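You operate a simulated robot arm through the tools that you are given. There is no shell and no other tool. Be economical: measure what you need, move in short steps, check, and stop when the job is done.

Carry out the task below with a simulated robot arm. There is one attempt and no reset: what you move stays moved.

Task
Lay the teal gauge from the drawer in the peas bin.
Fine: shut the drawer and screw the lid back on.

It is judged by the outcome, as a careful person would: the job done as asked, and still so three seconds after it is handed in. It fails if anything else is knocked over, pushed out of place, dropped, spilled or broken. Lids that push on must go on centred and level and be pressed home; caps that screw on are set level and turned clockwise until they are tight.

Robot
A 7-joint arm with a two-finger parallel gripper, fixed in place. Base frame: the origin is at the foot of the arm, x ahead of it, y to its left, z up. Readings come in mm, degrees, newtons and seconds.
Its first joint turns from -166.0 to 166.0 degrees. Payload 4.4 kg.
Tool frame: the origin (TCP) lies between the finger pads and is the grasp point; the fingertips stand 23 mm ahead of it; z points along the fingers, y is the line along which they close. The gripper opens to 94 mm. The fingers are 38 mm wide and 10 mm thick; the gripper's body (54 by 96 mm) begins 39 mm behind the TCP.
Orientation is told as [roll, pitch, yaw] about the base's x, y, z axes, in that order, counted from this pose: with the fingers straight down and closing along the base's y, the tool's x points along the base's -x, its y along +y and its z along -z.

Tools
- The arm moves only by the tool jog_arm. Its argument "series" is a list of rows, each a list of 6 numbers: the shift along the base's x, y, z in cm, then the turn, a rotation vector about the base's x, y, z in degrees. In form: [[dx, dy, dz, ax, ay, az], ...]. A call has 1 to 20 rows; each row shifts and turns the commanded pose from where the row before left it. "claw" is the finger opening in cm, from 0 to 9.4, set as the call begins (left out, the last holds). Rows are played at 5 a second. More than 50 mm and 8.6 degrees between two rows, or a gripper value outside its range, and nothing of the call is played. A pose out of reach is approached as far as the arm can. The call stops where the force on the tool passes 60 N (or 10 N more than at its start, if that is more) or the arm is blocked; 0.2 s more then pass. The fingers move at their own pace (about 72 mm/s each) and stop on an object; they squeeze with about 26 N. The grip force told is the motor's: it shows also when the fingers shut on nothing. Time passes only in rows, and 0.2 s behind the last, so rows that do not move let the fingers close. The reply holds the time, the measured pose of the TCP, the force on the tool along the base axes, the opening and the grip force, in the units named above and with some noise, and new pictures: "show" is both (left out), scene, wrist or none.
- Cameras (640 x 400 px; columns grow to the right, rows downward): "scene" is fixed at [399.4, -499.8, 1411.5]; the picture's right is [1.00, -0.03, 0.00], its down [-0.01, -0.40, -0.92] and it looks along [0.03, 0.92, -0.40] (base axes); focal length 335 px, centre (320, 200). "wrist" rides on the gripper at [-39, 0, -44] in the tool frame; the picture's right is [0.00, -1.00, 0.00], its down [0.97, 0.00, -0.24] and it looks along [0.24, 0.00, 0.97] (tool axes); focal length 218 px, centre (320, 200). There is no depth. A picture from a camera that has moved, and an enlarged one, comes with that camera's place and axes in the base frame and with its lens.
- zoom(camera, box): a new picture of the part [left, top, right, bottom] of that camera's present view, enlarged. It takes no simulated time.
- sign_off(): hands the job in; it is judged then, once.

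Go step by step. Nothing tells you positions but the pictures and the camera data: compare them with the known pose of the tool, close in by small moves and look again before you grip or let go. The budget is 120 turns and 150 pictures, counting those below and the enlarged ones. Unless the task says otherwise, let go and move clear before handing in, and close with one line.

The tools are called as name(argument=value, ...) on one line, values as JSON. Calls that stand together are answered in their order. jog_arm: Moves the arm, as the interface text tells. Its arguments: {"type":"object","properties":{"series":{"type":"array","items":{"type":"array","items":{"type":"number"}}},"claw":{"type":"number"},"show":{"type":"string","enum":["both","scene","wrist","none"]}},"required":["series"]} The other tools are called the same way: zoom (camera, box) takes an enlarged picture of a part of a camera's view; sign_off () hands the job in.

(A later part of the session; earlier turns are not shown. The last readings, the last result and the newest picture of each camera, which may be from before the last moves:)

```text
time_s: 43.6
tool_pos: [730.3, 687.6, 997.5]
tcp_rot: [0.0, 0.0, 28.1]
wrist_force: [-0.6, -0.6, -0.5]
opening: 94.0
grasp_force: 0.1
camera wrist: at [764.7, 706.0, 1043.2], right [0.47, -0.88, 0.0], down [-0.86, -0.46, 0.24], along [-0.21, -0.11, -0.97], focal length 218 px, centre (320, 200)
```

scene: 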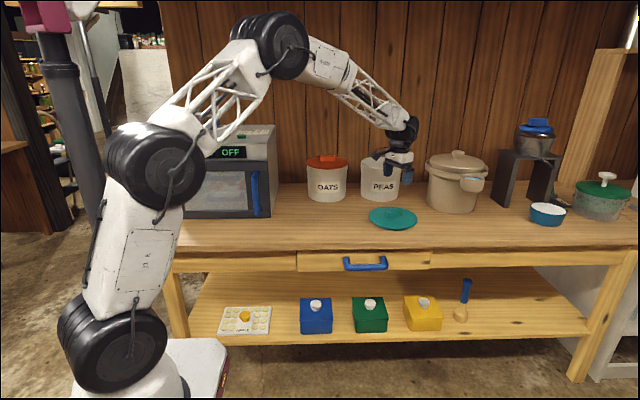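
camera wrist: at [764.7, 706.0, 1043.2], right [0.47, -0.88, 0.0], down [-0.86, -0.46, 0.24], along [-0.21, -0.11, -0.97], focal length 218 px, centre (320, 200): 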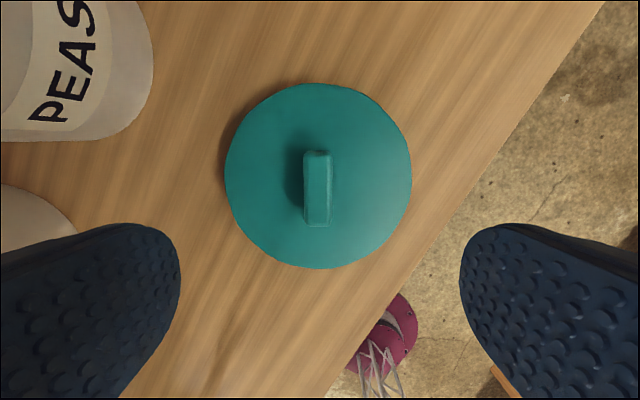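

The lid is parked at (730, 690). Next is the drawer: I'll bring the tool in front of the table and turn it horizontal, toward +y, to take the handle.

jog_arm(series=[[0, -4.5, 0, 0, 0, -8], [0, -4.5, 0, 0, 0, -8], [0, -4.5, 0, 0, 0, -8], [0, -4.5, 0, 0, 0, -4.1], [-2, -4.5, 0, 0, 0, 0], [-2, -4.5, 0, 0, 0, 0], [-2, -4.5, 0, 0, 0, 0], [-2, -4.5, 0, 0, 0, 0], [-2, -4.5, 0, 0, 0, 0], [-2, -4.5, 0, 0, 0, 0], [0, 0, 0, 0, 0, 0]], show="wrist")

jog_arm(series=[[0, 0, 0, 8.5, 0, 0], [0, 0, 0, 8.5, 0, 0], [0, 0, 0, 8.5, 0, 0], [0, 0, 0, 8.5, 0, 0], [0, 0, 0, 8.5, 0, 0], [0, 0, 0, 8.5, 0, 0], [0, 0, 0, 0, 0, 0]])

```text
time_s: 46.0
tool_pos: [609.3, 239.0, 1000.4]
tcp_rot: [0.0, 0.0, 0.0]
wrist_force: [-0.6, 0.4, -0.5]
opening: 93.8
grasp_force: 0.1
camera wrist: at [648.2, 239.4, 1044.1], right [0.0, -1.0, 0.0], down [-0.97, 0.0, 0.24], along [-0.24, 0.0, -0.97], focal length 218 px, centre (320, 200)
```

wrist: 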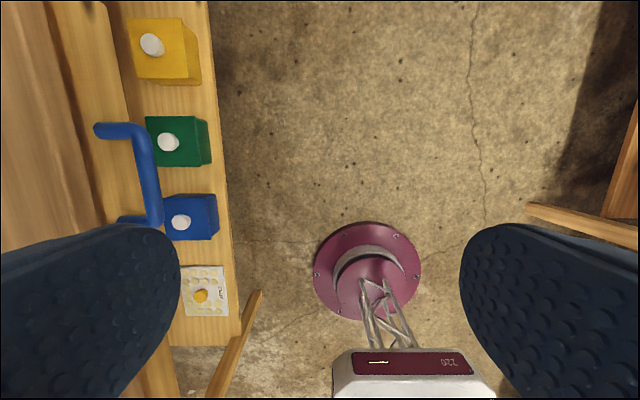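

```text
time_s: 47.6
tool_pos: [610.5, 239.1, 1001.0]
tcp_rot: [51.1, 0.0, -0.1]
wrist_force: [-0.2, 0.5, 0.9]
opening: 94.0
grasp_force: 0.0
camera wrist: at [649.1, 204.9, 1028.4], right [0.0, -0.63, -0.78], down [-0.97, -0.19, 0.15], along [-0.24, 0.76, -0.61], focal length 218 px, centre (320, 200)
```

scene: 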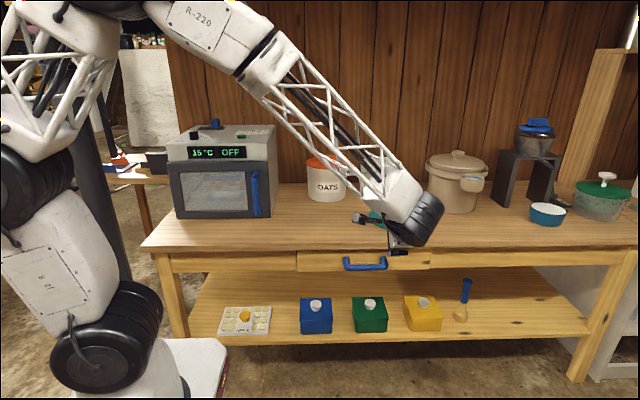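
wrist: 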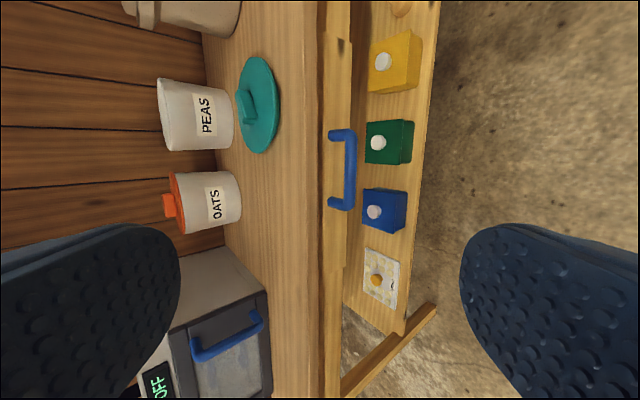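

The handle bar is at about (603, 501, 718). I'll finish the rotation and line up in front of it.

jog_arm(series=[[0, 0, 0, 8.5, 0, 0], [0, 0, 0, 8.5, 0, 0], [0, 0, 0, 8.5, 0, 0], [0, 0, 0, 8.5, 0, 0], [0, 0, 0, 5, 0, 0], [0, 0, -4.5, 0, 0, 0], [0, 0, -4.5, 0, 0, 0], [0, 0, -4.5, 0, 0, 0], [0, 0, -4.5, 0, 0, 0], [0, 0, -4.5, 0, 0, 0], [0, 0, -4.5, 0, 0, 0], [-0.6, 3, -1.2, 0, 0, 0], [0, 4, 0, 0, 0, 0], [0, 4, 0, 0, 0, 0], [0, 4, 0, 0, 0, 0], [0, 0, 0, 0, 0, 0]], claw=7)

```text
time_s: 51.0
tool_pos: [606.4, 390.3, 718.7]
tcp_rot: [90.0, 0.1, 0.0]
wrist_force: [-0.4, 0.1, -0.5]
opening: 69.6
grasp_force: 0.0
camera wrist: at [644.7, 345.6, 719.0], right [0.0, 0.0, -1.0], down [-0.97, -0.24, 0.0], along [-0.24, 0.97, 0.0], focal length 218 px, centre (320, 200)
```

scene: 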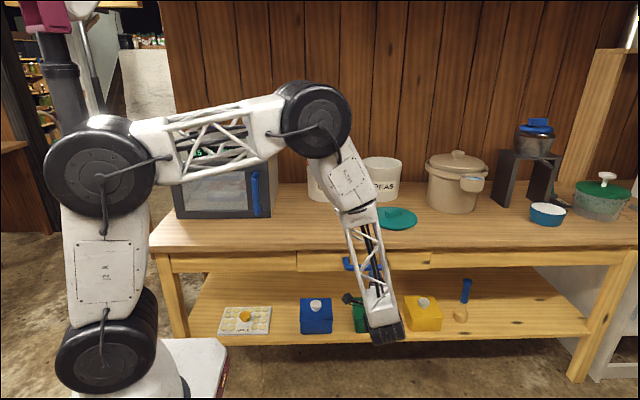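
wrist: 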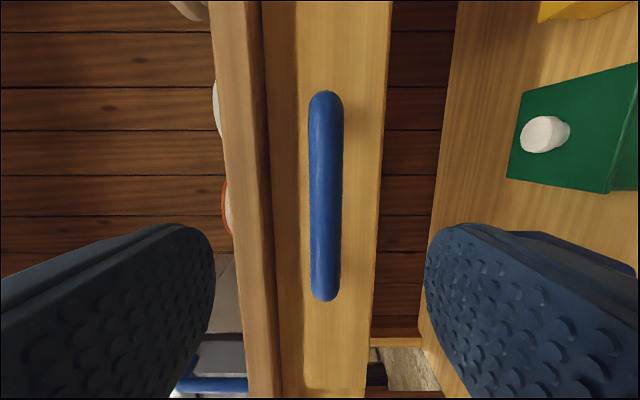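

jog_arm(series=[[0.2, 4, -0.4, 0, 0, 0], [0, 4, 0, 0, 0, 0], [0, 2.6, 0, 0, 0, 0], [0, 0, 0, 0, 0, 0]], show="wrist")

jog_arm(series=[[0, 0, 0, 0, 0, 0], [0, 0, 0, 0, 0, 0], [0, 0, 0, 0, 0, 0], [0, 0, 0, 0, 0, 0]], claw=0, show="wrist")

```text
time_s: 52.0
tool_pos: [606.3, 497.6, 715.7]
tcp_rot: [90.0, 0.1, 0.0]
wrist_force: [-0.5, 1.2, -0.1]
opening: 70.0
grasp_force: 0.0
camera wrist: at [645.1, 452.6, 714.3], right [0.0, 0.0, -1.0], down [-0.97, -0.24, 0.0], along [-0.24, 0.97, 0.0], focal length 218 px, centre (320, 200)
```

wrist: 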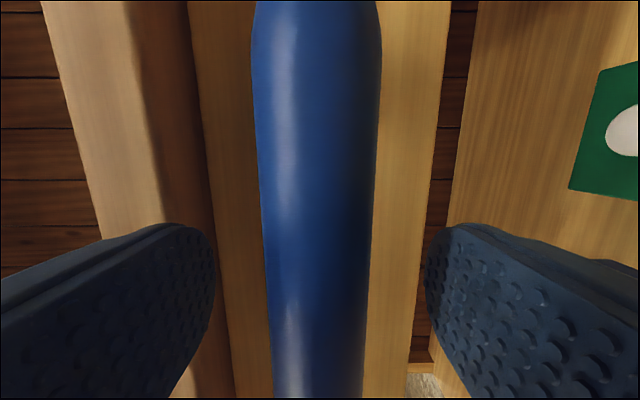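

```text
time_s: 53.0
tool_pos: [606.3, 496.3, 715.6]
tcp_rot: [90.0, 0.1, 0.1]
wrist_force: [-6.2, -1.7, 13.3]
opening: 23.5
grasp_force: 45.1
camera wrist: at [645.2, 452.5, 714.8], right [0.0, 0.0, -1.0], down [-0.97, -0.24, 0.0], along [-0.24, 0.97, 0.0], focal length 218 px, centre (320, 200)
```

wrist: 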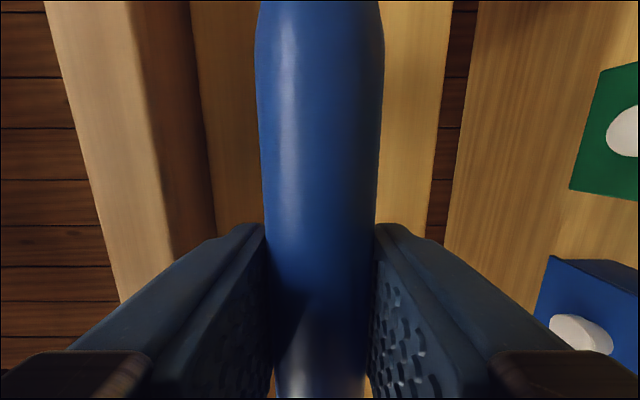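

Handle gripped. I'll pull the drawer open in −y.

jog_arm(series=[[0, -1, 0, 0, 0, 0], [0, -1, 0, 0, 0, 0], [0, -2, 0, 0, 0, 0], [0, -2, 0, 0, 0, 0], [0, -2, 0, 0, 0, 0], [0, -2, 0, 0, 0, 0], [0, 0, 0, 0, 0, 0]], show="scene")

```text
time_s: 54.6
tool_pos: [607.7, 395.6, 715.8]
tcp_rot: [90.0, 0.1, 0.0]
wrist_force: [-11.2, 0.8, 3.9]
opening: 23.6
grasp_force: 44.7
```

scene: 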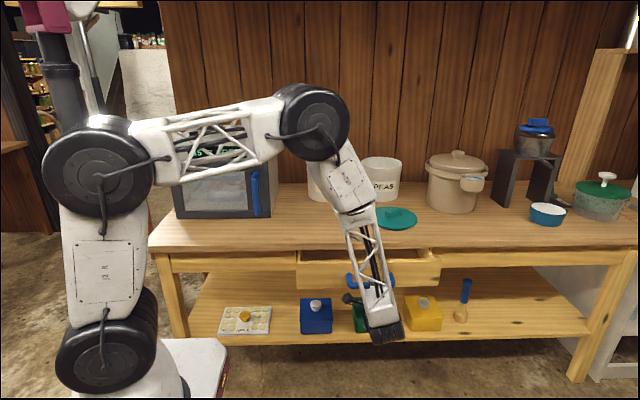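

jog_arm(series=[[0, -2, 0, 0, 0, 0], [0, -2, 0, 0, 0, 0], [0, -2, 0, 0, 0, 0], [0, -2, 0, 0, 0, 0], [0, -2, 0, 0, 0, 0], [0, -1.5, 0, 0, 0, 0], [0, 0, 0, 0, 0, 0]], show="scene")

```text
time_s: 56.2
tool_pos: [606.1, 282.1, 713.7]
tcp_rot: [89.9, 0.0, 0.0]
wrist_force: [-9.6, -0.5, 30.8]
opening: 23.6
grasp_force: 45.2
```

scene: 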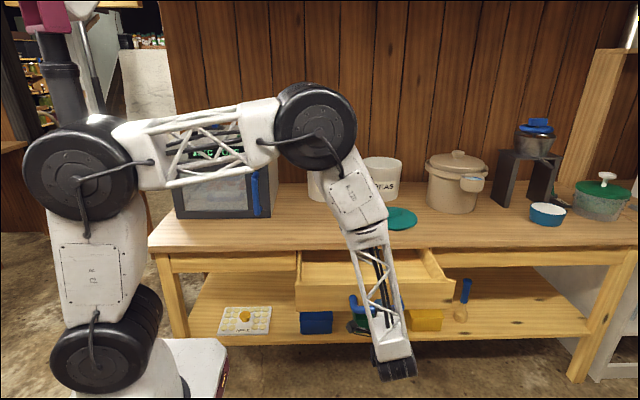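

The drawer is open ~215 mm. I'll release, back off, rise and turn the tool down to look inside.

jog_arm(series=[[0, 0, 0, 0, 0, 0], [0, 0, 0, 0, 0, 0], [0, -4, 0, 0, 0, 0], [0, -4, 0, 0, 0, 0], [0, -2, 2, 0, 0, 0], [0, 0, 4.5, 0, 0, 0], [0, 0, 4.5, 0, 0, 0], [0, 0, 4.5, 0, 0, 0], [0, 0, 4.5, 0, 0, 0], [0, 0, 4.5, 0, 0, 0], [0, 0, 4.5, 0, 0, 0], [0, 0, 0, 0, 0, 0]], claw=7, show="scene")

jog_arm(series=[[0, 1.5, 0, -8.5, 0, 0], [0, 1.5, 0, -8.5, 0, 0], [0, 1.5, 0, -8.5, 0, 0], [0, 1.5, 0, -8.5, 0, 0], [0, 1.5, 0, -8.5, 0, 0], [0, 1.5, 0, -8.5, 0, 0], [0, 1.5, 0, -8.5, 0, 0], [0, 1.5, 0, -8.5, 0, 0], [0, 1.5, 0, -8.5, 0, 0], [0, 1.5, 0, -8.5, 0, 0], [0, 3, 0, -5, 0, 0], [0, 0, 0, 0, 0, 0]])

```text
time_s: 58.8
tool_pos: [605.7, 180.6, 1006.8]
tcp_rot: [90.0, 0.1, 0.1]
wrist_force: [-0.2, 0.2, 0.1]
opening: 69.8
grasp_force: 0.0
```

scene: 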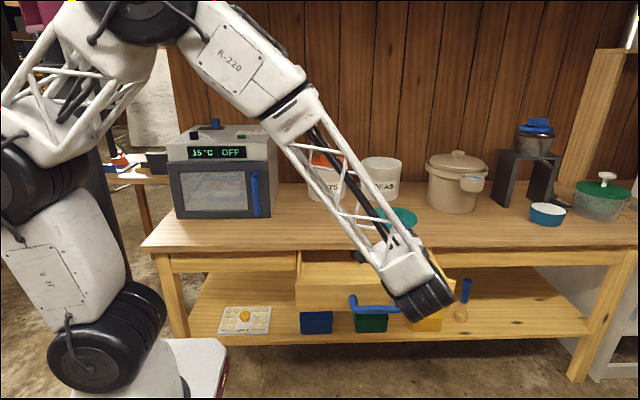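

```text
time_s: 61.4
tool_pos: [607.5, 361.9, 1004.5]
tcp_rot: [-0.1, 0.0, -0.1]
wrist_force: [-0.3, -0.6, 0.5]
opening: 69.8
grasp_force: 0.1
camera wrist: at [646.8, 362.0, 1048.2], right [0.0, -1.0, 0.0], down [-0.97, 0.0, 0.24], along [-0.24, 0.0, -0.97], focal length 218 px, centre (320, 200)
```

scene: 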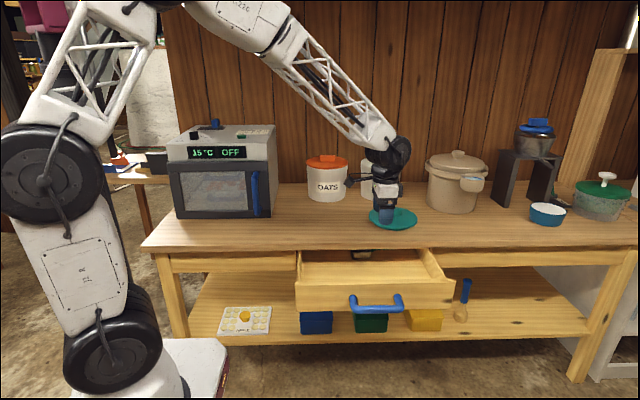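
wrist: 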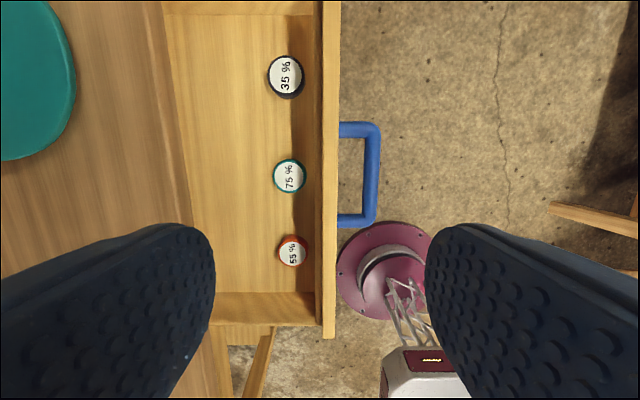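

The drawer holds black 35%, teal 75% and red 55% gauges. The teal one is near (600, 411). I'll yaw 90° so the fingers close along x, and come above it.

jog_arm(series=[[-0.1, 0.5, -1, 0, 0, 8.5], [-0.1, 0.5, -1, 0, 0, 8.5], [-0.1, 0.5, -1, 0, 0, 8.5], [-0.1, 0.5, -1, 0, 0, 8.5], [-0.1, 0.5, -1, 0, 0, 8.5], [-0.1, 0.5, -1, 0, 0, 8.5], [-0.1, 0.5, -1, 0, 0, 8.5], [0, 0.5, -1, 0, 0, 8.5], [0, 0.5, -1, 0, 0, 8.5], [0, 0.5, -1, 0, 0, 8.5], [0, 0, -4, 0, 0, 5], [0, 0, -4, 0, 0, 0], [0, 0, 0, 0, 0, 0]], claw=7)

```text
time_s: 64.2
tool_pos: [599.9, 409.5, 824.4]
tcp_rot: [0.0, 0.0, 89.9]
wrist_force: [-0.3, 0.0, 0.0]
opening: 69.9
grasp_force: 0.0
camera wrist: at [599.4, 448.7, 868.6], right [1.0, 0.0, 0.0], down [0.0, -0.97, 0.24], along [0.0, -0.24, -0.97], focal length 218 px, centre (320, 200)
```

scene: 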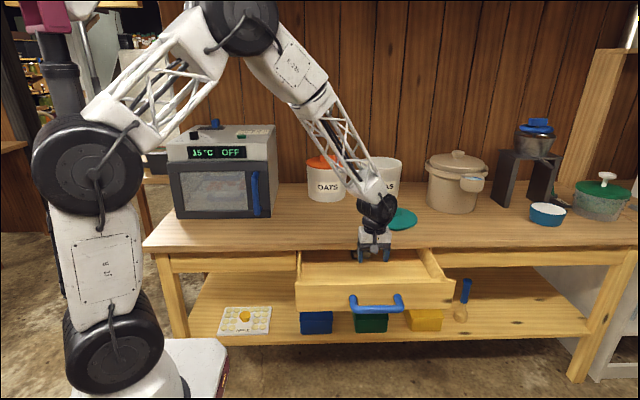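
wrist: 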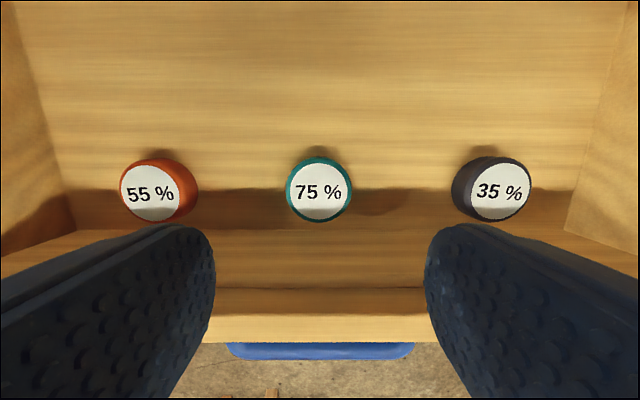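

The teal gauge is centred at (599, 412) with its top near z≈680. I'll open to 80 mm and descend.

jog_arm(series=[[-0.05, 0.2, -4, 0, 0, 0], [0, 0, -4, 0, 0, 0], [0, 0, -3, 0, 0, 0], [0, 0, 0, 0, 0, 0]], claw=8)

```text
time_s: 65.2
tool_pos: [598.1, 414.0, 715.0]
tcp_rot: [-0.1, 0.0, 89.9]
wrist_force: [-0.2, -0.4, 0.4]
opening: 80.1
grasp_force: 0.1
camera wrist: at [598.1, 452.6, 758.1], right [1.0, 0.0, 0.0], down [0.0, -0.97, 0.24], along [0.0, -0.24, -0.97], focal length 218 px, centre (320, 200)
```

scene: 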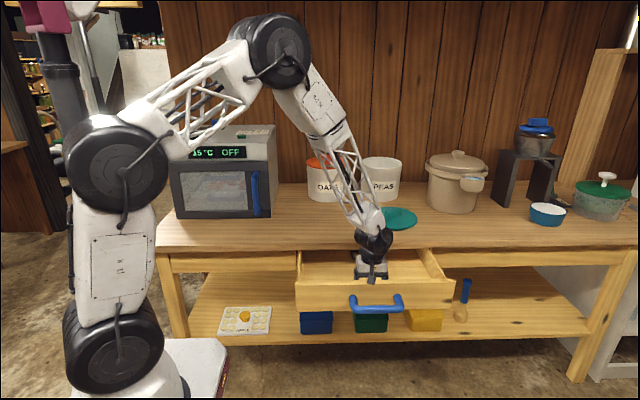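
wrist: 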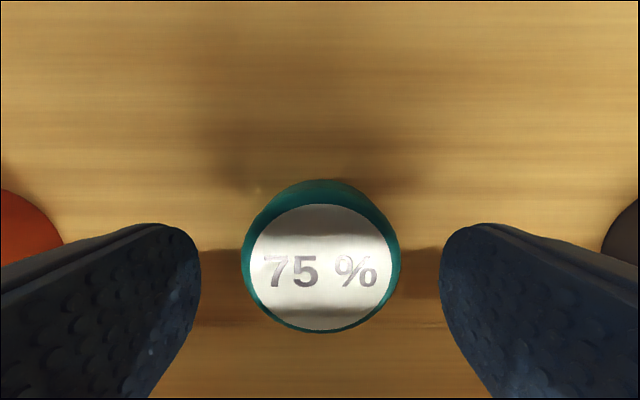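

jog_arm(series=[[0, 0, -1.5, 0, 0, 0], [0, 0, -0.7, 0, 0, 0], [0, 0, -0.5, 0, 0, 0], [0, 0, 0, 0, 0, 0]], show="wrist")

```text
time_s: 66.0
tool_pos: [601.4, 415.6, 694.5]
tcp_rot: [-0.3, -0.2, 90.0]
wrist_force: [-11.4, -0.3, 16.7]
opening: 85.0
grasp_force: 5.7
stopped in row 3: the force on the tool passed its limit (the readings are from after the stop); the commanded pose is now the measured one
camera wrist: at [600.9, 453.9, 738.3], right [1.0, 0.0, 0.01], down [0.0, -0.97, 0.24], along [0.0, -0.24, -0.97], focal length 218 px, centre (320, 200)
```

wrist: 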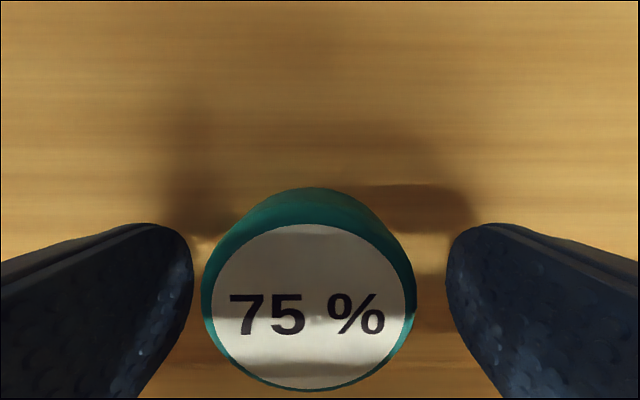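

The fingertips touched the drawer floor (z≈671). I'll raise 3 mm and close on the gauge.

jog_arm(series=[[0, -0.2, 0.3, 0, 0, 0], [0, 0, 0, 0, 0, 0]], show="none")

jog_arm(series=[[0, 0, 0, 0, 0, 0], [0, 0, 0, 0, 0, 0], [0, 0, 0, 0, 0, 0], [0, 0, 0, 0, 0, 0]], claw=0, show="wrist")

```text
time_s: 66.6
tool_pos: [600.9, 412.4, 697.5]
tcp_rot: [-0.2, -0.2, 89.9]
wrist_force: [-0.6, 0.1, -0.5]
opening: 80.1
grasp_force: 0.1
```

```text
time_s: 67.6
tool_pos: [600.1, 413.3, 697.7]
tcp_rot: [-0.2, -0.2, 90.0]
wrist_force: [-0.2, 0.2, -0.2]
opening: 54.7
grasp_force: 25.6
camera wrist: at [600.7, 451.3, 741.1], right [1.0, 0.0, 0.01], down [0.0, -0.97, 0.24], along [0.0, -0.24, -0.97], focal length 218 px, centre (320, 200)
```

wrist: 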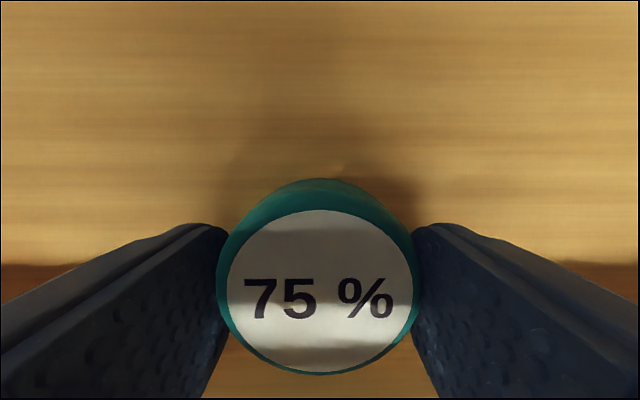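

Gauge held. I'll lift it out and carry it over the open PEAS bin.

jog_arm(series=[[0, 0, 2, 0, 0, 0], [0, 0, 4.5, 0, 0, 0], [0, 0, 4.5, 0, 0, 0], [0, 0, 4.5, 0, 0, 0], [0, 0, 4.5, 0, 0, 0], [0, 0, 4.5, 0, 0, 0], [0, 0, 4.5, 0, 0, 0], [0, 0, 4.5, 0, 0, 0], [0, 0, 4.5, 0, 0, 0], [0, 0, 0, 0, 0, 0]], show="scene")

jog_arm(series=[[1, 4.2, 0, 0, 0, 0], [1, 4.2, 0, 0, 0, 0], [1, 4.2, 0, 0, 0, 0], [1, 4.2, 0, 0, 0, 0], [1, 4.2, 0, 0, 0, 0], [1, 4.2, 0, 0, 0, 0], [1, 4.2, 0, 0, 0, 0], [1, 4.2, 0, 0, 0, 0], [1, 4.2, 0, 0, 0, 0], [1, 4.2, 0, 0, 0, 0], [1, 4.2, 0, 0, 0, 0], [1, 4.2, 0, 0, 0, 0], [1, 4.2, 0, 0, 0, 0], [0, 0, 0, 0, 0, 0]])

```text
time_s: 69.8
tool_pos: [602.8, 413.0, 1078.0]
tcp_rot: [-0.4, -0.2, 89.9]
wrist_force: [0.8, 0.1, -0.2]
opening: 54.8
grasp_force: 25.5
```

scene: 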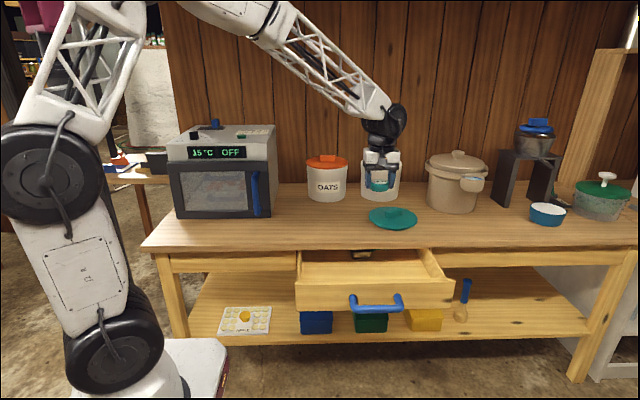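

```text
time_s: 72.8
tool_pos: [731.2, 961.9, 1074.9]
tcp_rot: [-0.2, -0.2, 89.8]
wrist_force: [-1.2, -0.5, -0.7]
opening: 54.7
grasp_force: 25.9
camera wrist: at [731.2, 1000.1, 1119.5], right [1.0, 0.0, 0.01], down [0.0, -0.97, 0.24], along [0.0, -0.24, -0.97], focal length 218 px, centre (320, 200)
```

scene: 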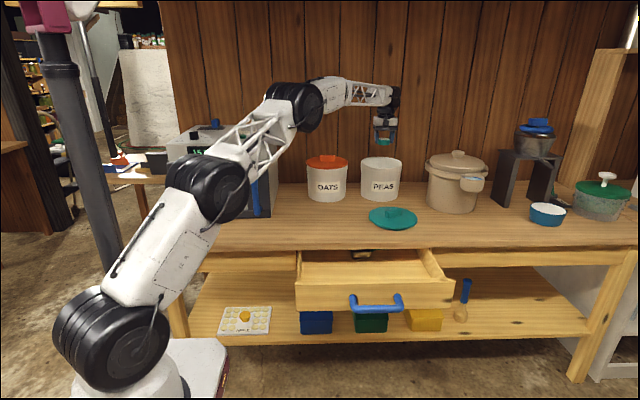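
wrist: 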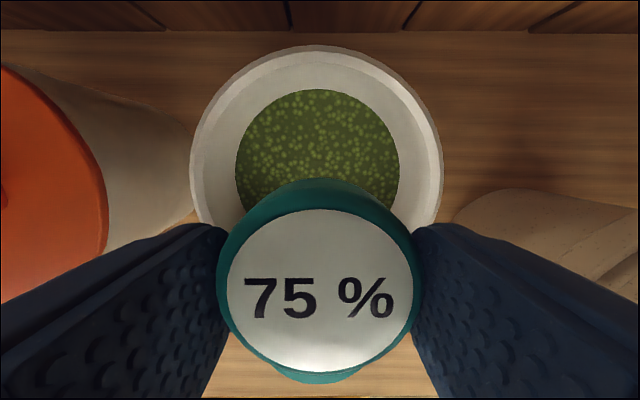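

The peas sit ~60 mm below the rim. I'll centre over the bin and lower inside.

jog_arm(series=[[-0.2, 1.0, 0, 0, 0, 0], [0, 0, -4, 0, 0, 0], [0, 0, -4, 0, 0, 0], [0, 0, -3, 0, 0, 0], [0, 0, 0, 0, 0, 0]])

zoom(camera="scene", box=[340, 110, 440, 210])

```text
time_s: 74.0
tool_pos: [729.6, 969.4, 963.8]
tcp_rot: [-0.3, -0.2, 89.9]
wrist_force: [-0.5, 0.6, -0.1]
opening: 55.0
grasp_force: 26.1
camera wrist: at [729.0, 1008.5, 1008.4], right [1.0, 0.0, 0.01], down [0.0, -0.97, 0.24], along [0.0, -0.24, -0.97], focal length 218 px, centre (320, 200)
```

scene: 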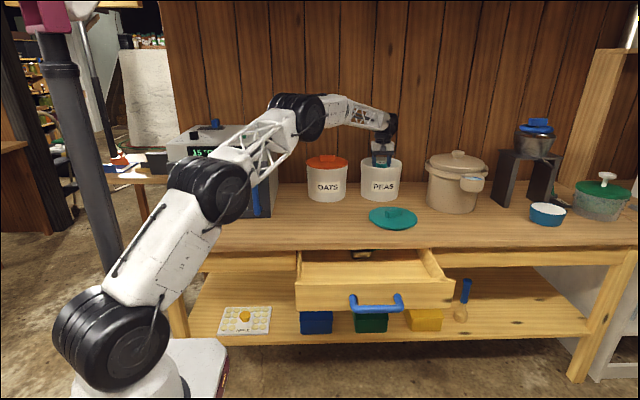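
wrist: 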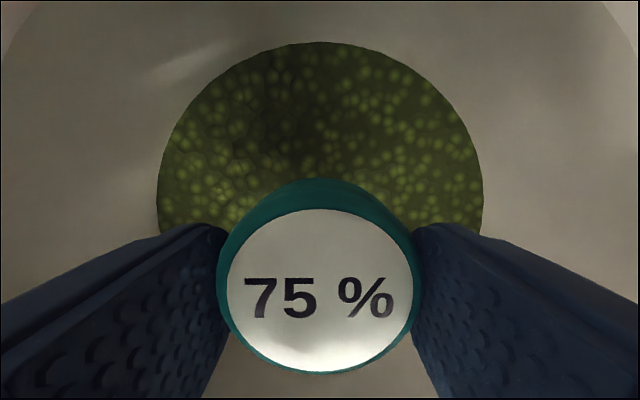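

```text
4.00 times, centred on (390, 160) of scene
camera zoom: at [399.4, -499.8, 1411.5], right [1.0, -0.03, 0.0], down [-0.01, -0.4, -0.92], along [0.03, 0.92, -0.4], focal length 1339 px, centre (40, 360)
```

zoom: 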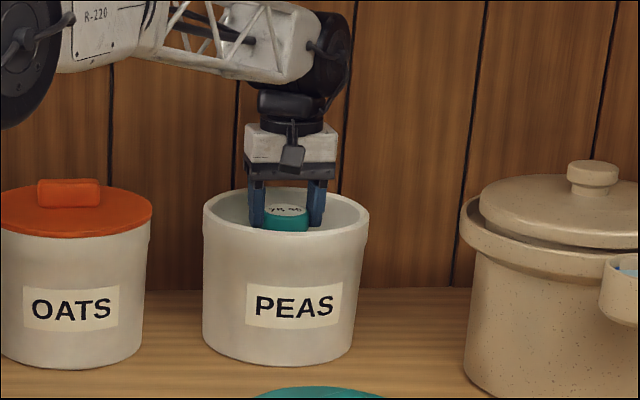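

The peas surface is near z≈896. I'll lower until light contact.

jog_arm(series=[[0, 0, -2, 0, 0, 0], [0, 0, -1, 0, 0, 0], [0, 0, -0.5, 0, 0, 0], [0, 0, 0, 0, 0, 0]], show="wrist")

jog_arm(series=[[0, 0, -0.3, 0, 0, 0], [0, 0, -0.2, 0, 0, 0], [0, 0, 0, 0, 0, 0]], show="none")

```text
time_s: 75.0
tool_pos: [730.2, 969.6, 931.1]
tcp_rot: [-0.3, -0.2, 90.0]
wrist_force: [0.1, 0.3, -0.4]
opening: 54.6
grasp_force: 26.3
camera wrist: at [729.6, 1008.1, 975.0], right [1.0, 0.0, 0.01], down [0.0, -0.97, 0.24], along [0.0, -0.24, -0.97], focal length 218 px, centre (320, 200)
```

wrist: 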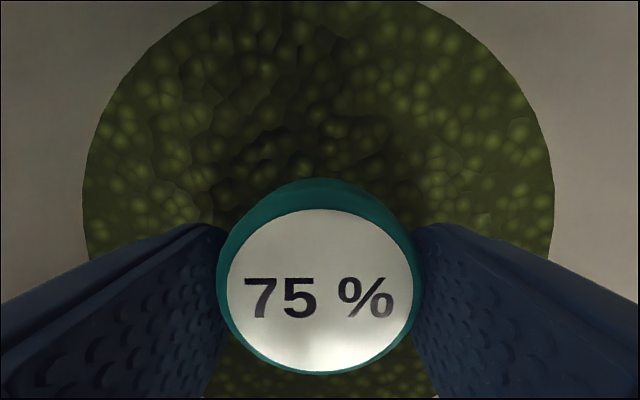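

```text
time_s: 75.8
tool_pos: [729.7, 968.7, 925.9]
tcp_rot: [-0.2, -0.2, 89.9]
wrist_force: [-0.4, 1.1, -0.6]
opening: 54.5
grasp_force: 25.7
```

jog_arm(series=[[0, 0, -0.2, 0, 0, 0], [0, 0, -0.2, 0, 0, 0], [0, 0, 0, 0, 0, 0]], show="none")

jog_arm(series=[[0, 0, -0.2, 0, 0, 0], [0, 0, -0.2, 0, 0, 0], [0, 0, 0, 0, 0, 0]], show="wrist")

```text
time_s: 76.6
tool_pos: [730.3, 969.2, 925.0]
tcp_rot: [-0.4, -0.3, 89.9]
wrist_force: [-1.3, 6.0, 20.7]
opening: 54.8
grasp_force: 25.4
```

```text
time_s: 77.5
tool_pos: [730.6, 969.8, 923.4]
tcp_rot: [-0.5, -0.4, 89.9]
wrist_force: [0.8, 0.3, 6.1]
opening: 54.9
grasp_force: 25.9
stopped in row 3: the force on the tool passed its limit (the readings are from after the stop); the commanded pose is now the measured one
camera wrist: at [730.3, 1008.4, 967.7], right [1.0, 0.0, 0.01], down [0.0, -0.97, 0.23], along [0.01, -0.23, -0.97], focal length 218 px, centre (320, 200)
```

wrist: 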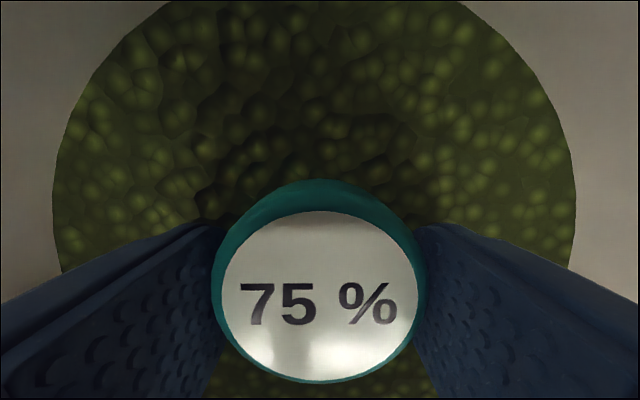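

The gauge is resting on the peas. I'll open the fingers slightly and withdraw straight up.

jog_arm(series=[[0, 0, 0, 0, 0, 0], [0, 0, 0, 0, 0, 0], [0, 0, 2, 0, 0, 0], [0, 0, 4, 0, 0, 0], [0, 0, 4, 0, 0, 0], [0, 0, 4, 0, 0, 0], [0, 0, 0, 0, 0, 0]], claw=7, show="wrist")

```text
time_s: 79.1
tool_pos: [731.1, 969.1, 1062.5]
tcp_rot: [-0.5, -0.3, 90.0]
wrist_force: [0.1, -0.1, 0.0]
opening: 70.0
grasp_force: 0.0
camera wrist: at [730.0, 1007.4, 1106.7], right [1.0, 0.0, 0.01], down [0.0, -0.97, 0.23], along [0.01, -0.23, -0.97], focal length 218 px, centre (320, 200)
```

wrist: 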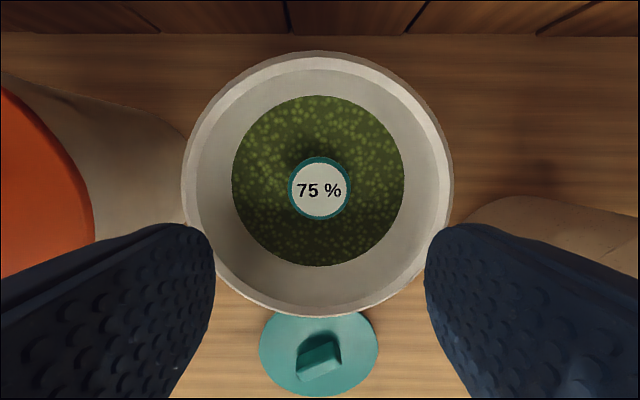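

The gauge lies in the bin. Next I'll re-grip the lid with the tool at yaw 208°, which allows a full 208° clockwise turn, starting above it.

jog_arm(series=[[0, -2, 0, 0.5, 0.3, 0], [0, -2, 0, 0, 0, 8.5], [0, -2, 0, 0, 0, 8.5], [0, -2, 0, 0, 0, 8.5], [0, -2, 0, 0, 0, 8.5], [0, -2, 0, 0, 0, 8.5], [0, -2, 0, 0, 0, 8.5], [0, -2, 0, 0, 0, 8.5], [0, -2, 0, 0, 0, 8.5], [0, -2, 0, 0, 0, 8.5], [0, -2, 0, 0, 0, 8.5], [0, -2, 0, 0, 0, 8.5], [0, -2, 0, 0, 0, 8.5], [0, -2, 0, 0, 0, 8.5], [0, 0, -4, 0, 0, 7.5], [0, 0, -4, 0, 0, 0], [0, 0, -4, 0, 0, 0], [0, 0, 0, 0, 0, 0]], claw=9.4, show="wrist")

```text
time_s: 82.9
tool_pos: [730.4, 690.0, 942.6]
tcp_rot: [-0.1, -0.9, -152.1]
wrist_force: [-0.6, 0.2, 1.7]
opening: 94.1
grasp_force: 0.0
camera wrist: at [697.2, 671.4, 988.2], right [-0.47, 0.88, 0.0], down [0.86, 0.46, 0.23], along [0.2, 0.11, -0.97], focal length 218 px, centre (320, 200)
```

wrist: 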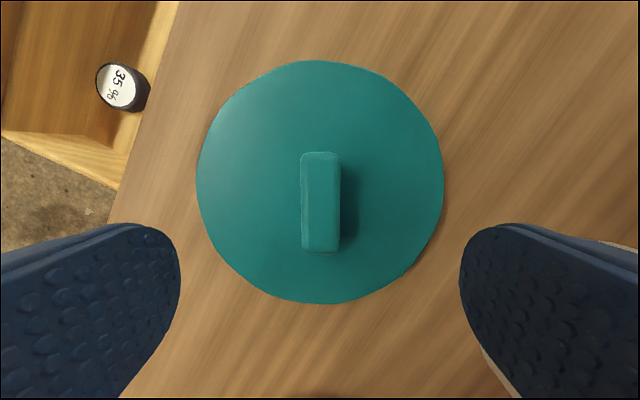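

Bar aligned. I'll correct the small tilt and go down to the grip height.

jog_arm(series=[[0, 0, 0, 0.35, -0.8, 0], [0, 0, -4, 0, 0, 0], [0, 0, -3, 0, 0, 0], [0, 0, -2, 0, 0, 0], [0, 0, 0, 0, 0, 0], [0, 0, 0, 0, 0, 0]], show="wrist")

```text
time_s: 84.3
tool_pos: [729.9, 690.7, 851.6]
tcp_rot: [-0.1, -0.1, -152.1]
wrist_force: [-0.4, 0.3, 0.3]
opening: 94.1
grasp_force: 0.1
camera wrist: at [695.8, 672.2, 895.8], right [-0.47, 0.88, 0.0], down [0.86, 0.45, 0.24], along [0.21, 0.11, -0.97], focal length 218 px, centre (320, 200)
```

wrist: 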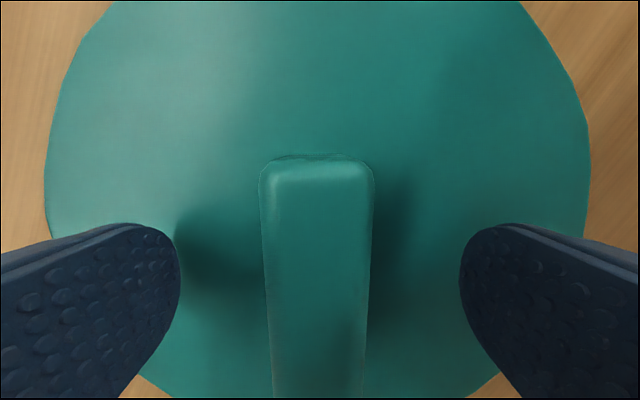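

jog_arm(series=[[0, 0, 0, 0, 0, 0], [0, 0, 0, 0, 0, 0], [0, 0, 0, 0, 0, 0], [0, 0, 0, 0, 0, 0]], claw=0, show="none")

jog_arm(series=[[0, 0, 2, 0, 0, 0], [0, 0, 4.5, 0, 0, 0], [0, 0, 4.5, 0, 0, 0], [0, 0, 4.5, 0, 0, 0], [0, 0, 4.5, 0, 0, 0], [0, 4, 0, 0, 0, 0], [0, 4, 0, 0, 0, 0], [0, 4, 0, 0, 0, 0], [0, 4, 0, 0, 0, 0], [0, 4, 0, 0, 0, 0], [0, 4, 0, 0, 0, 0], [0, 4, 0, 0, 0, 0], [0, 0, 0, 0, 0, 0], [0, 0, 0, 0, 0, 0]])

zoom(camera="scene", box=[340, 110, 440, 210])

```text
time_s: 85.3
tool_pos: [731.4, 690.4, 851.7]
tcp_rot: [-0.1, 0.0, -152.0]
wrist_force: [0.0, 1.3, 0.5]
opening: 25.3
grasp_force: 26.0
```

```text
time_s: 88.3
tool_pos: [729.9, 970.5, 1054.1]
tcp_rot: [-0.1, 0.1, -152.1]
wrist_force: [-0.3, 0.1, -1.2]
opening: 25.8
grasp_force: 26.1
camera wrist: at [695.7, 952.9, 1097.1], right [-0.47, 0.88, 0.0], down [0.86, 0.45, 0.24], along [0.21, 0.11, -0.97], focal length 218 px, centre (320, 200)
```

scene: 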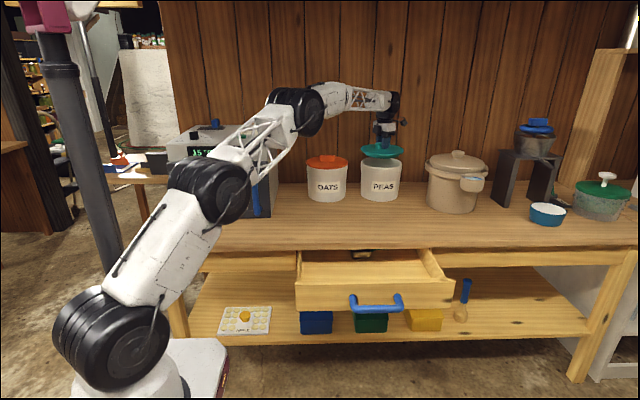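
wrist: 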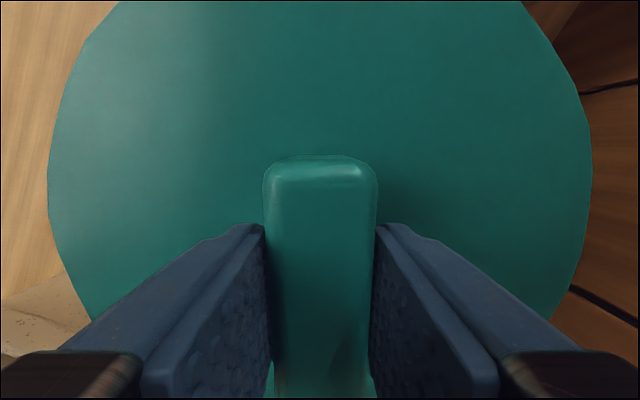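

```text
4.00 times, centred on (390, 160) of scene
camera zoom: at [399.4, -499.8, 1411.5], right [1.0, -0.03, 0.0], down [-0.01, -0.4, -0.92], along [0.03, 0.92, -0.4], focal length 1339 px, centre (40, 360)
```

zoom: 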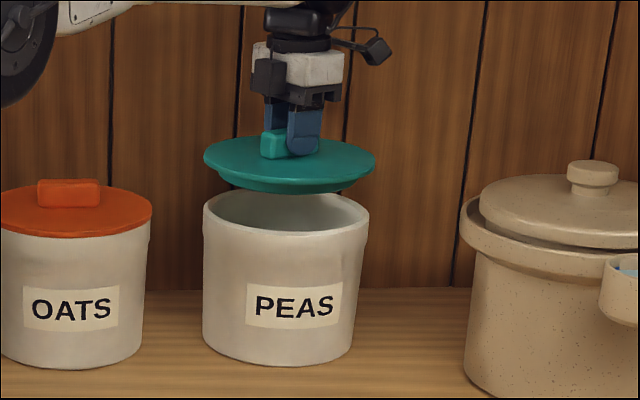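

The lid is centred over the bin. I'll lower it to the thread.

jog_arm(series=[[0, 0, -2.5, 0, 0, 0], [0, 0, -1.5, 0, 0, 0], [0, 0, -0.7, 0, 0, 0], [0, 0, 0, 0, 0, 0]], show="none")

jog_arm(series=[[0, 0, -0.3, 0, 0, 0], [0, 0, -0.3, 0, 0, 0], [0, 0, -0.2, 0, 0, 0], [0, 0, 0, 0, 0, 0]], show="none")

zoom(camera="scene", box=[340, 110, 440, 210])

```text
time_s: 89.3
tool_pos: [730.8, 969.8, 1006.0]
tcp_rot: [-0.1, 0.0, -152.1]
wrist_force: [-0.1, -0.8, 0.0]
opening: 25.8
grasp_force: 26.0
```

```text
time_s: 90.3
tool_pos: [730.8, 970.1, 998.6]
tcp_rot: [-0.2, 0.1, -152.1]
wrist_force: [15.0, 21.5, 8.3]
opening: 25.5
grasp_force: 25.7
```

```text
4.00 times, centred on (390, 160) of scene
camera zoom: at [399.4, -499.8, 1411.5], right [1.0, -0.03, 0.0], down [-0.01, -0.4, -0.92], along [0.03, 0.92, -0.4], focal length 1339 px, centre (40, 360)
```

zoom: 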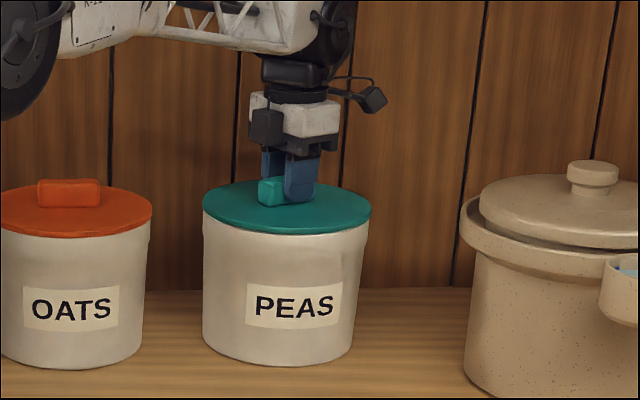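

The lid is seated and level. I'll turn clockwise with light downward pressure.

jog_arm(series=[[0.02, 0.03, -0.05, 0, 0, -8], [0, 0, 0, 0, 0, -8], [0, 0, 0, 0, 0, -8], [0, 0, 0, 0, 0, -8], [0, 0, 0, 0, 0, 0]], show="wrist")

```text
time_s: 91.5
tool_pos: [730.6, 970.0, 998.2]
tcp_rot: [-0.1, 0.0, 175.8]
wrist_force: [7.2, -7.6, 16.7]
opening: 25.5
grasp_force: 26.1
camera wrist: at [691.9, 972.5, 1041.9], right [0.07, 1.0, 0.0], down [0.97, -0.07, 0.24], along [0.24, -0.02, -0.97], focal length 218 px, centre (320, 200)
```

wrist: 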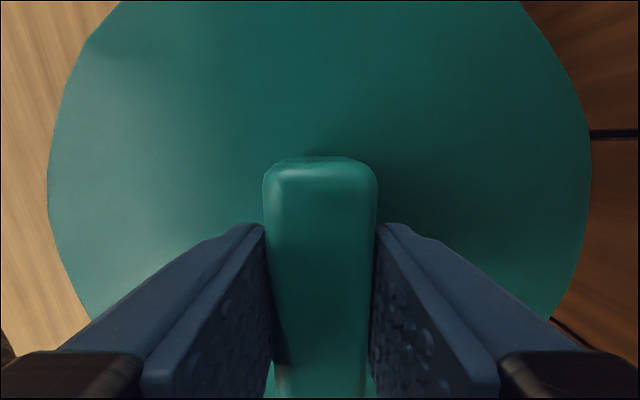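

jog_arm(series=[[0, 0, 0, 0, 0, -8], [0, 0, 0, 0, 0, -8], [0, 0, 0, 0, 0, -8], [0, 0, 0, 0, 0, -8], [0, 0, -0.05, 0, 0, -8], [0, 0, 0, 0, 0, -8], [0, 0, 0, 0, 0, -8], [0, 0, 0, 0, 0, -8], [0, 0, 0, 0, 0, 0]], show="none")

```text
time_s: 93.5
tool_pos: [730.5, 969.7, 996.7]
tcp_rot: [0.0, 0.0, 111.8]
wrist_force: [-14.4, -36.0, 17.3]
opening: 25.8
grasp_force: 26.1
```

jog_arm(series=[[-0.03, -0.07, 0, 0, 0, -8], [0, 0, 0, 0, 0, -8], [0, 0, 0, 0, 0, -8], [0, 0, -0.05, 0, 0, -8], [0, 0, 0, 0, 0, 0]], show="none")

jog_arm(series=[[0, 0, 0, 0, 0, -8], [0, 0, 0, 0, 0, -8], [0, 0, 0, 0, 0, -8], [0, 0, -0.05, 0, 0, -8], [0, 0, 0, 0, 0, 0]], show="wrist")

```text
time_s: 94.7
tool_pos: [729.5, 970.4, 995.6]
tcp_rot: [-0.2, -0.1, 79.8]
wrist_force: [3.4, 5.2, 11.7]
opening: 25.8
grasp_force: 26.4
```

```text
time_s: 95.9
tool_pos: [730.7, 970.6, 996.0]
tcp_rot: [-0.1, 0.0, 47.8]
wrist_force: [1.9, 18.1, 6.9]
opening: 25.6
grasp_force: 25.3
camera wrist: at [756.0, 998.8, 1039.6], right [0.74, -0.67, 0.0], down [-0.65, -0.72, 0.24], along [-0.16, -0.18, -0.97], focal length 218 px, centre (320, 200)
```

wrist: 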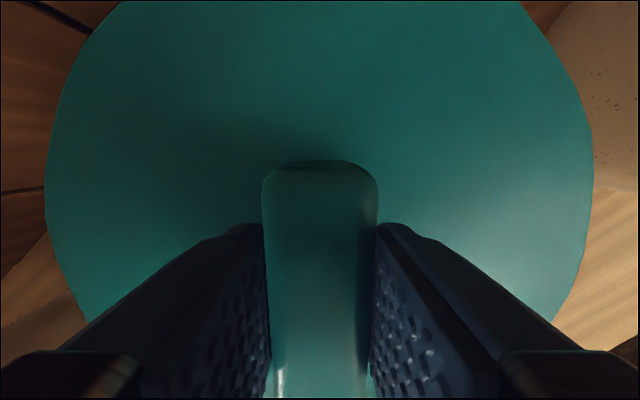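

Still turning and descending. I'll continue to the tight point.

jog_arm(series=[[0, 0.02, 0, 0, 0, -8], [0, 0, 0, 0, 0, -8], [0, 0, 0, 0, 0, -8], [0, 0, -0.05, 0, 0, -8], [0, 0, 0, 0, 0, 0]], show="none")

jog_arm(series=[[0, 0, 0, 0, 0, -8], [0, 0, 0, 0, 0, -8], [0, 0, 0, 0, 0, 0]], show="wrist")

```text
time_s: 97.1
tool_pos: [729.5, 969.9, 994.1]
tcp_rot: [-0.1, 0.0, 15.7]
wrist_force: [-18.9, 2.8, 6.7]
opening: 33.5
grasp_force: 25.8
```

```text
time_s: 97.9
tool_pos: [731.0, 969.3, 994.8]
tcp_rot: [-0.2, 0.0, -0.2]
wrist_force: [-20.5, 11.8, 2.7]
opening: 47.8
grasp_force: 25.7
camera wrist: at [768.6, 969.6, 1038.7], right [0.0, -1.0, 0.0], down [-0.97, 0.0, 0.24], along [-0.24, 0.0, -0.97], focal length 218 px, centre (320, 200)
```

wrist: 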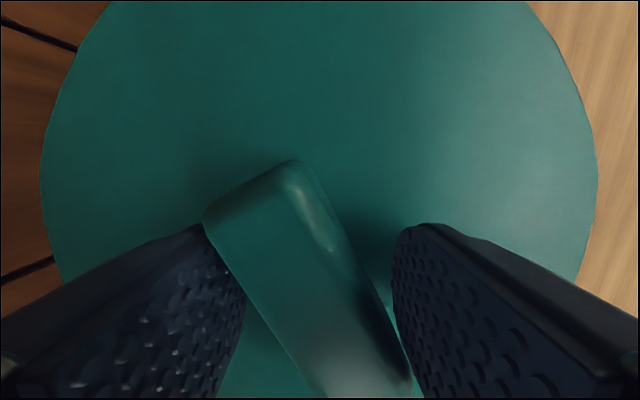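

The bar slipped at about 26–28°, either tight or sticking. I'll realign, regrip and apply more clockwise torque to confirm.

jog_arm(series=[[0, 0, 0, 0, 0, 8], [0, 0, 0, 0, 0, 8], [0, 0, 0, 0, 0, 8], [0, 0, 0, 0, 0, 2], [0, 0, 0, 0, 0, 0]], claw=9.4, show="wrist")

zoom(camera="scene", box=[340, 110, 440, 210])

```text
time_s: 99.1
tool_pos: [731.4, 969.5, 994.8]
tcp_rot: [-0.1, 0.0, 25.9]
wrist_force: [0.4, 1.4, 0.6]
opening: 94.0
grasp_force: 0.0
camera wrist: at [765.2, 986.6, 1038.6], right [0.44, -0.9, 0.0], down [-0.87, -0.42, 0.24], along [-0.21, -0.11, -0.97], focal length 218 px, centre (320, 200)
```

wrist: 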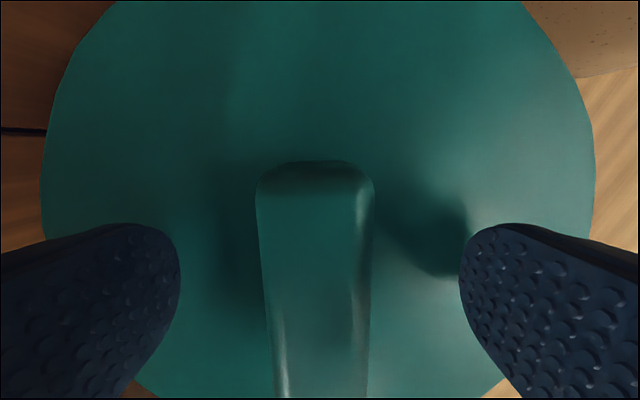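

```text
4.00 times, centred on (390, 160) of scene
camera zoom: at [399.4, -499.8, 1411.5], right [1.0, -0.03, 0.0], down [-0.01, -0.4, -0.92], along [0.03, 0.92, -0.4], focal length 1339 px, centre (40, 360)
```

zoom: 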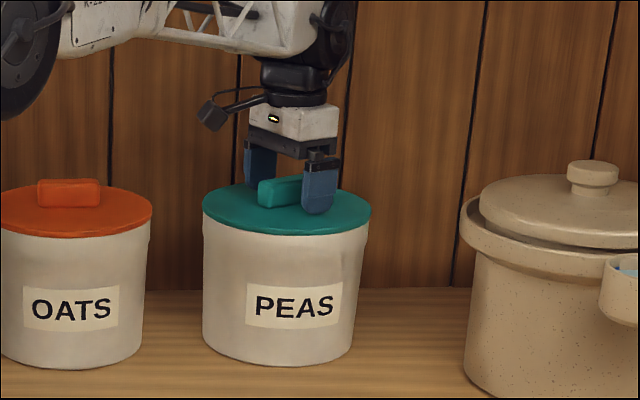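

jog_arm(series=[[0, 0, 0, 0, 0, 0], [0, 0, 0, 0, 0, 0], [0, 0, 0, 0, 0, 0], [0, 0, 0, 0, 0, 0]], claw=0, show="none")

jog_arm(series=[[0, 0, 0, 0, 0, -4], [0, 0, 0, 0, 0, -4], [0, 0, 0, 0, 0, -4], [0, 0, 0, 0, 0, 0], [0, 0, 0, 0, 0, 0]], show="wrist")

```text
time_s: 100.1
tool_pos: [731.3, 970.4, 994.0]
tcp_rot: [-0.1, -0.1, 25.9]
wrist_force: [2.2, 9.8, 0.2]
opening: 25.9
grasp_force: 25.9
```

```text
time_s: 101.3
tool_pos: [729.6, 969.4, 994.5]
tcp_rot: [-0.1, 0.0, 13.8]
wrist_force: [-6.8, 4.1, -0.6]
opening: 35.1
grasp_force: 26.1
camera wrist: at [767.0, 978.8, 1038.6], right [0.24, -0.97, 0.0], down [-0.94, -0.23, 0.24], along [-0.23, -0.06, -0.97], focal length 218 px, centre (320, 200)
```

wrist: 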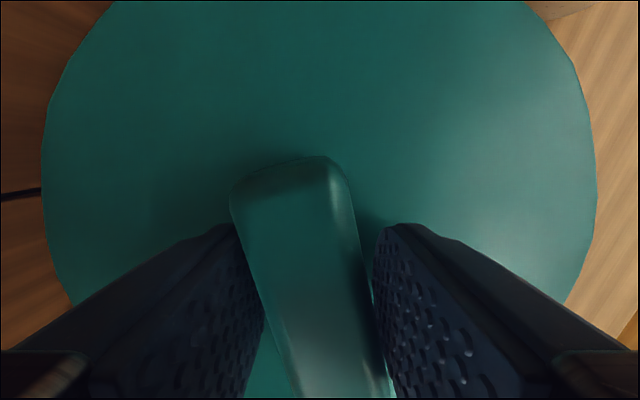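

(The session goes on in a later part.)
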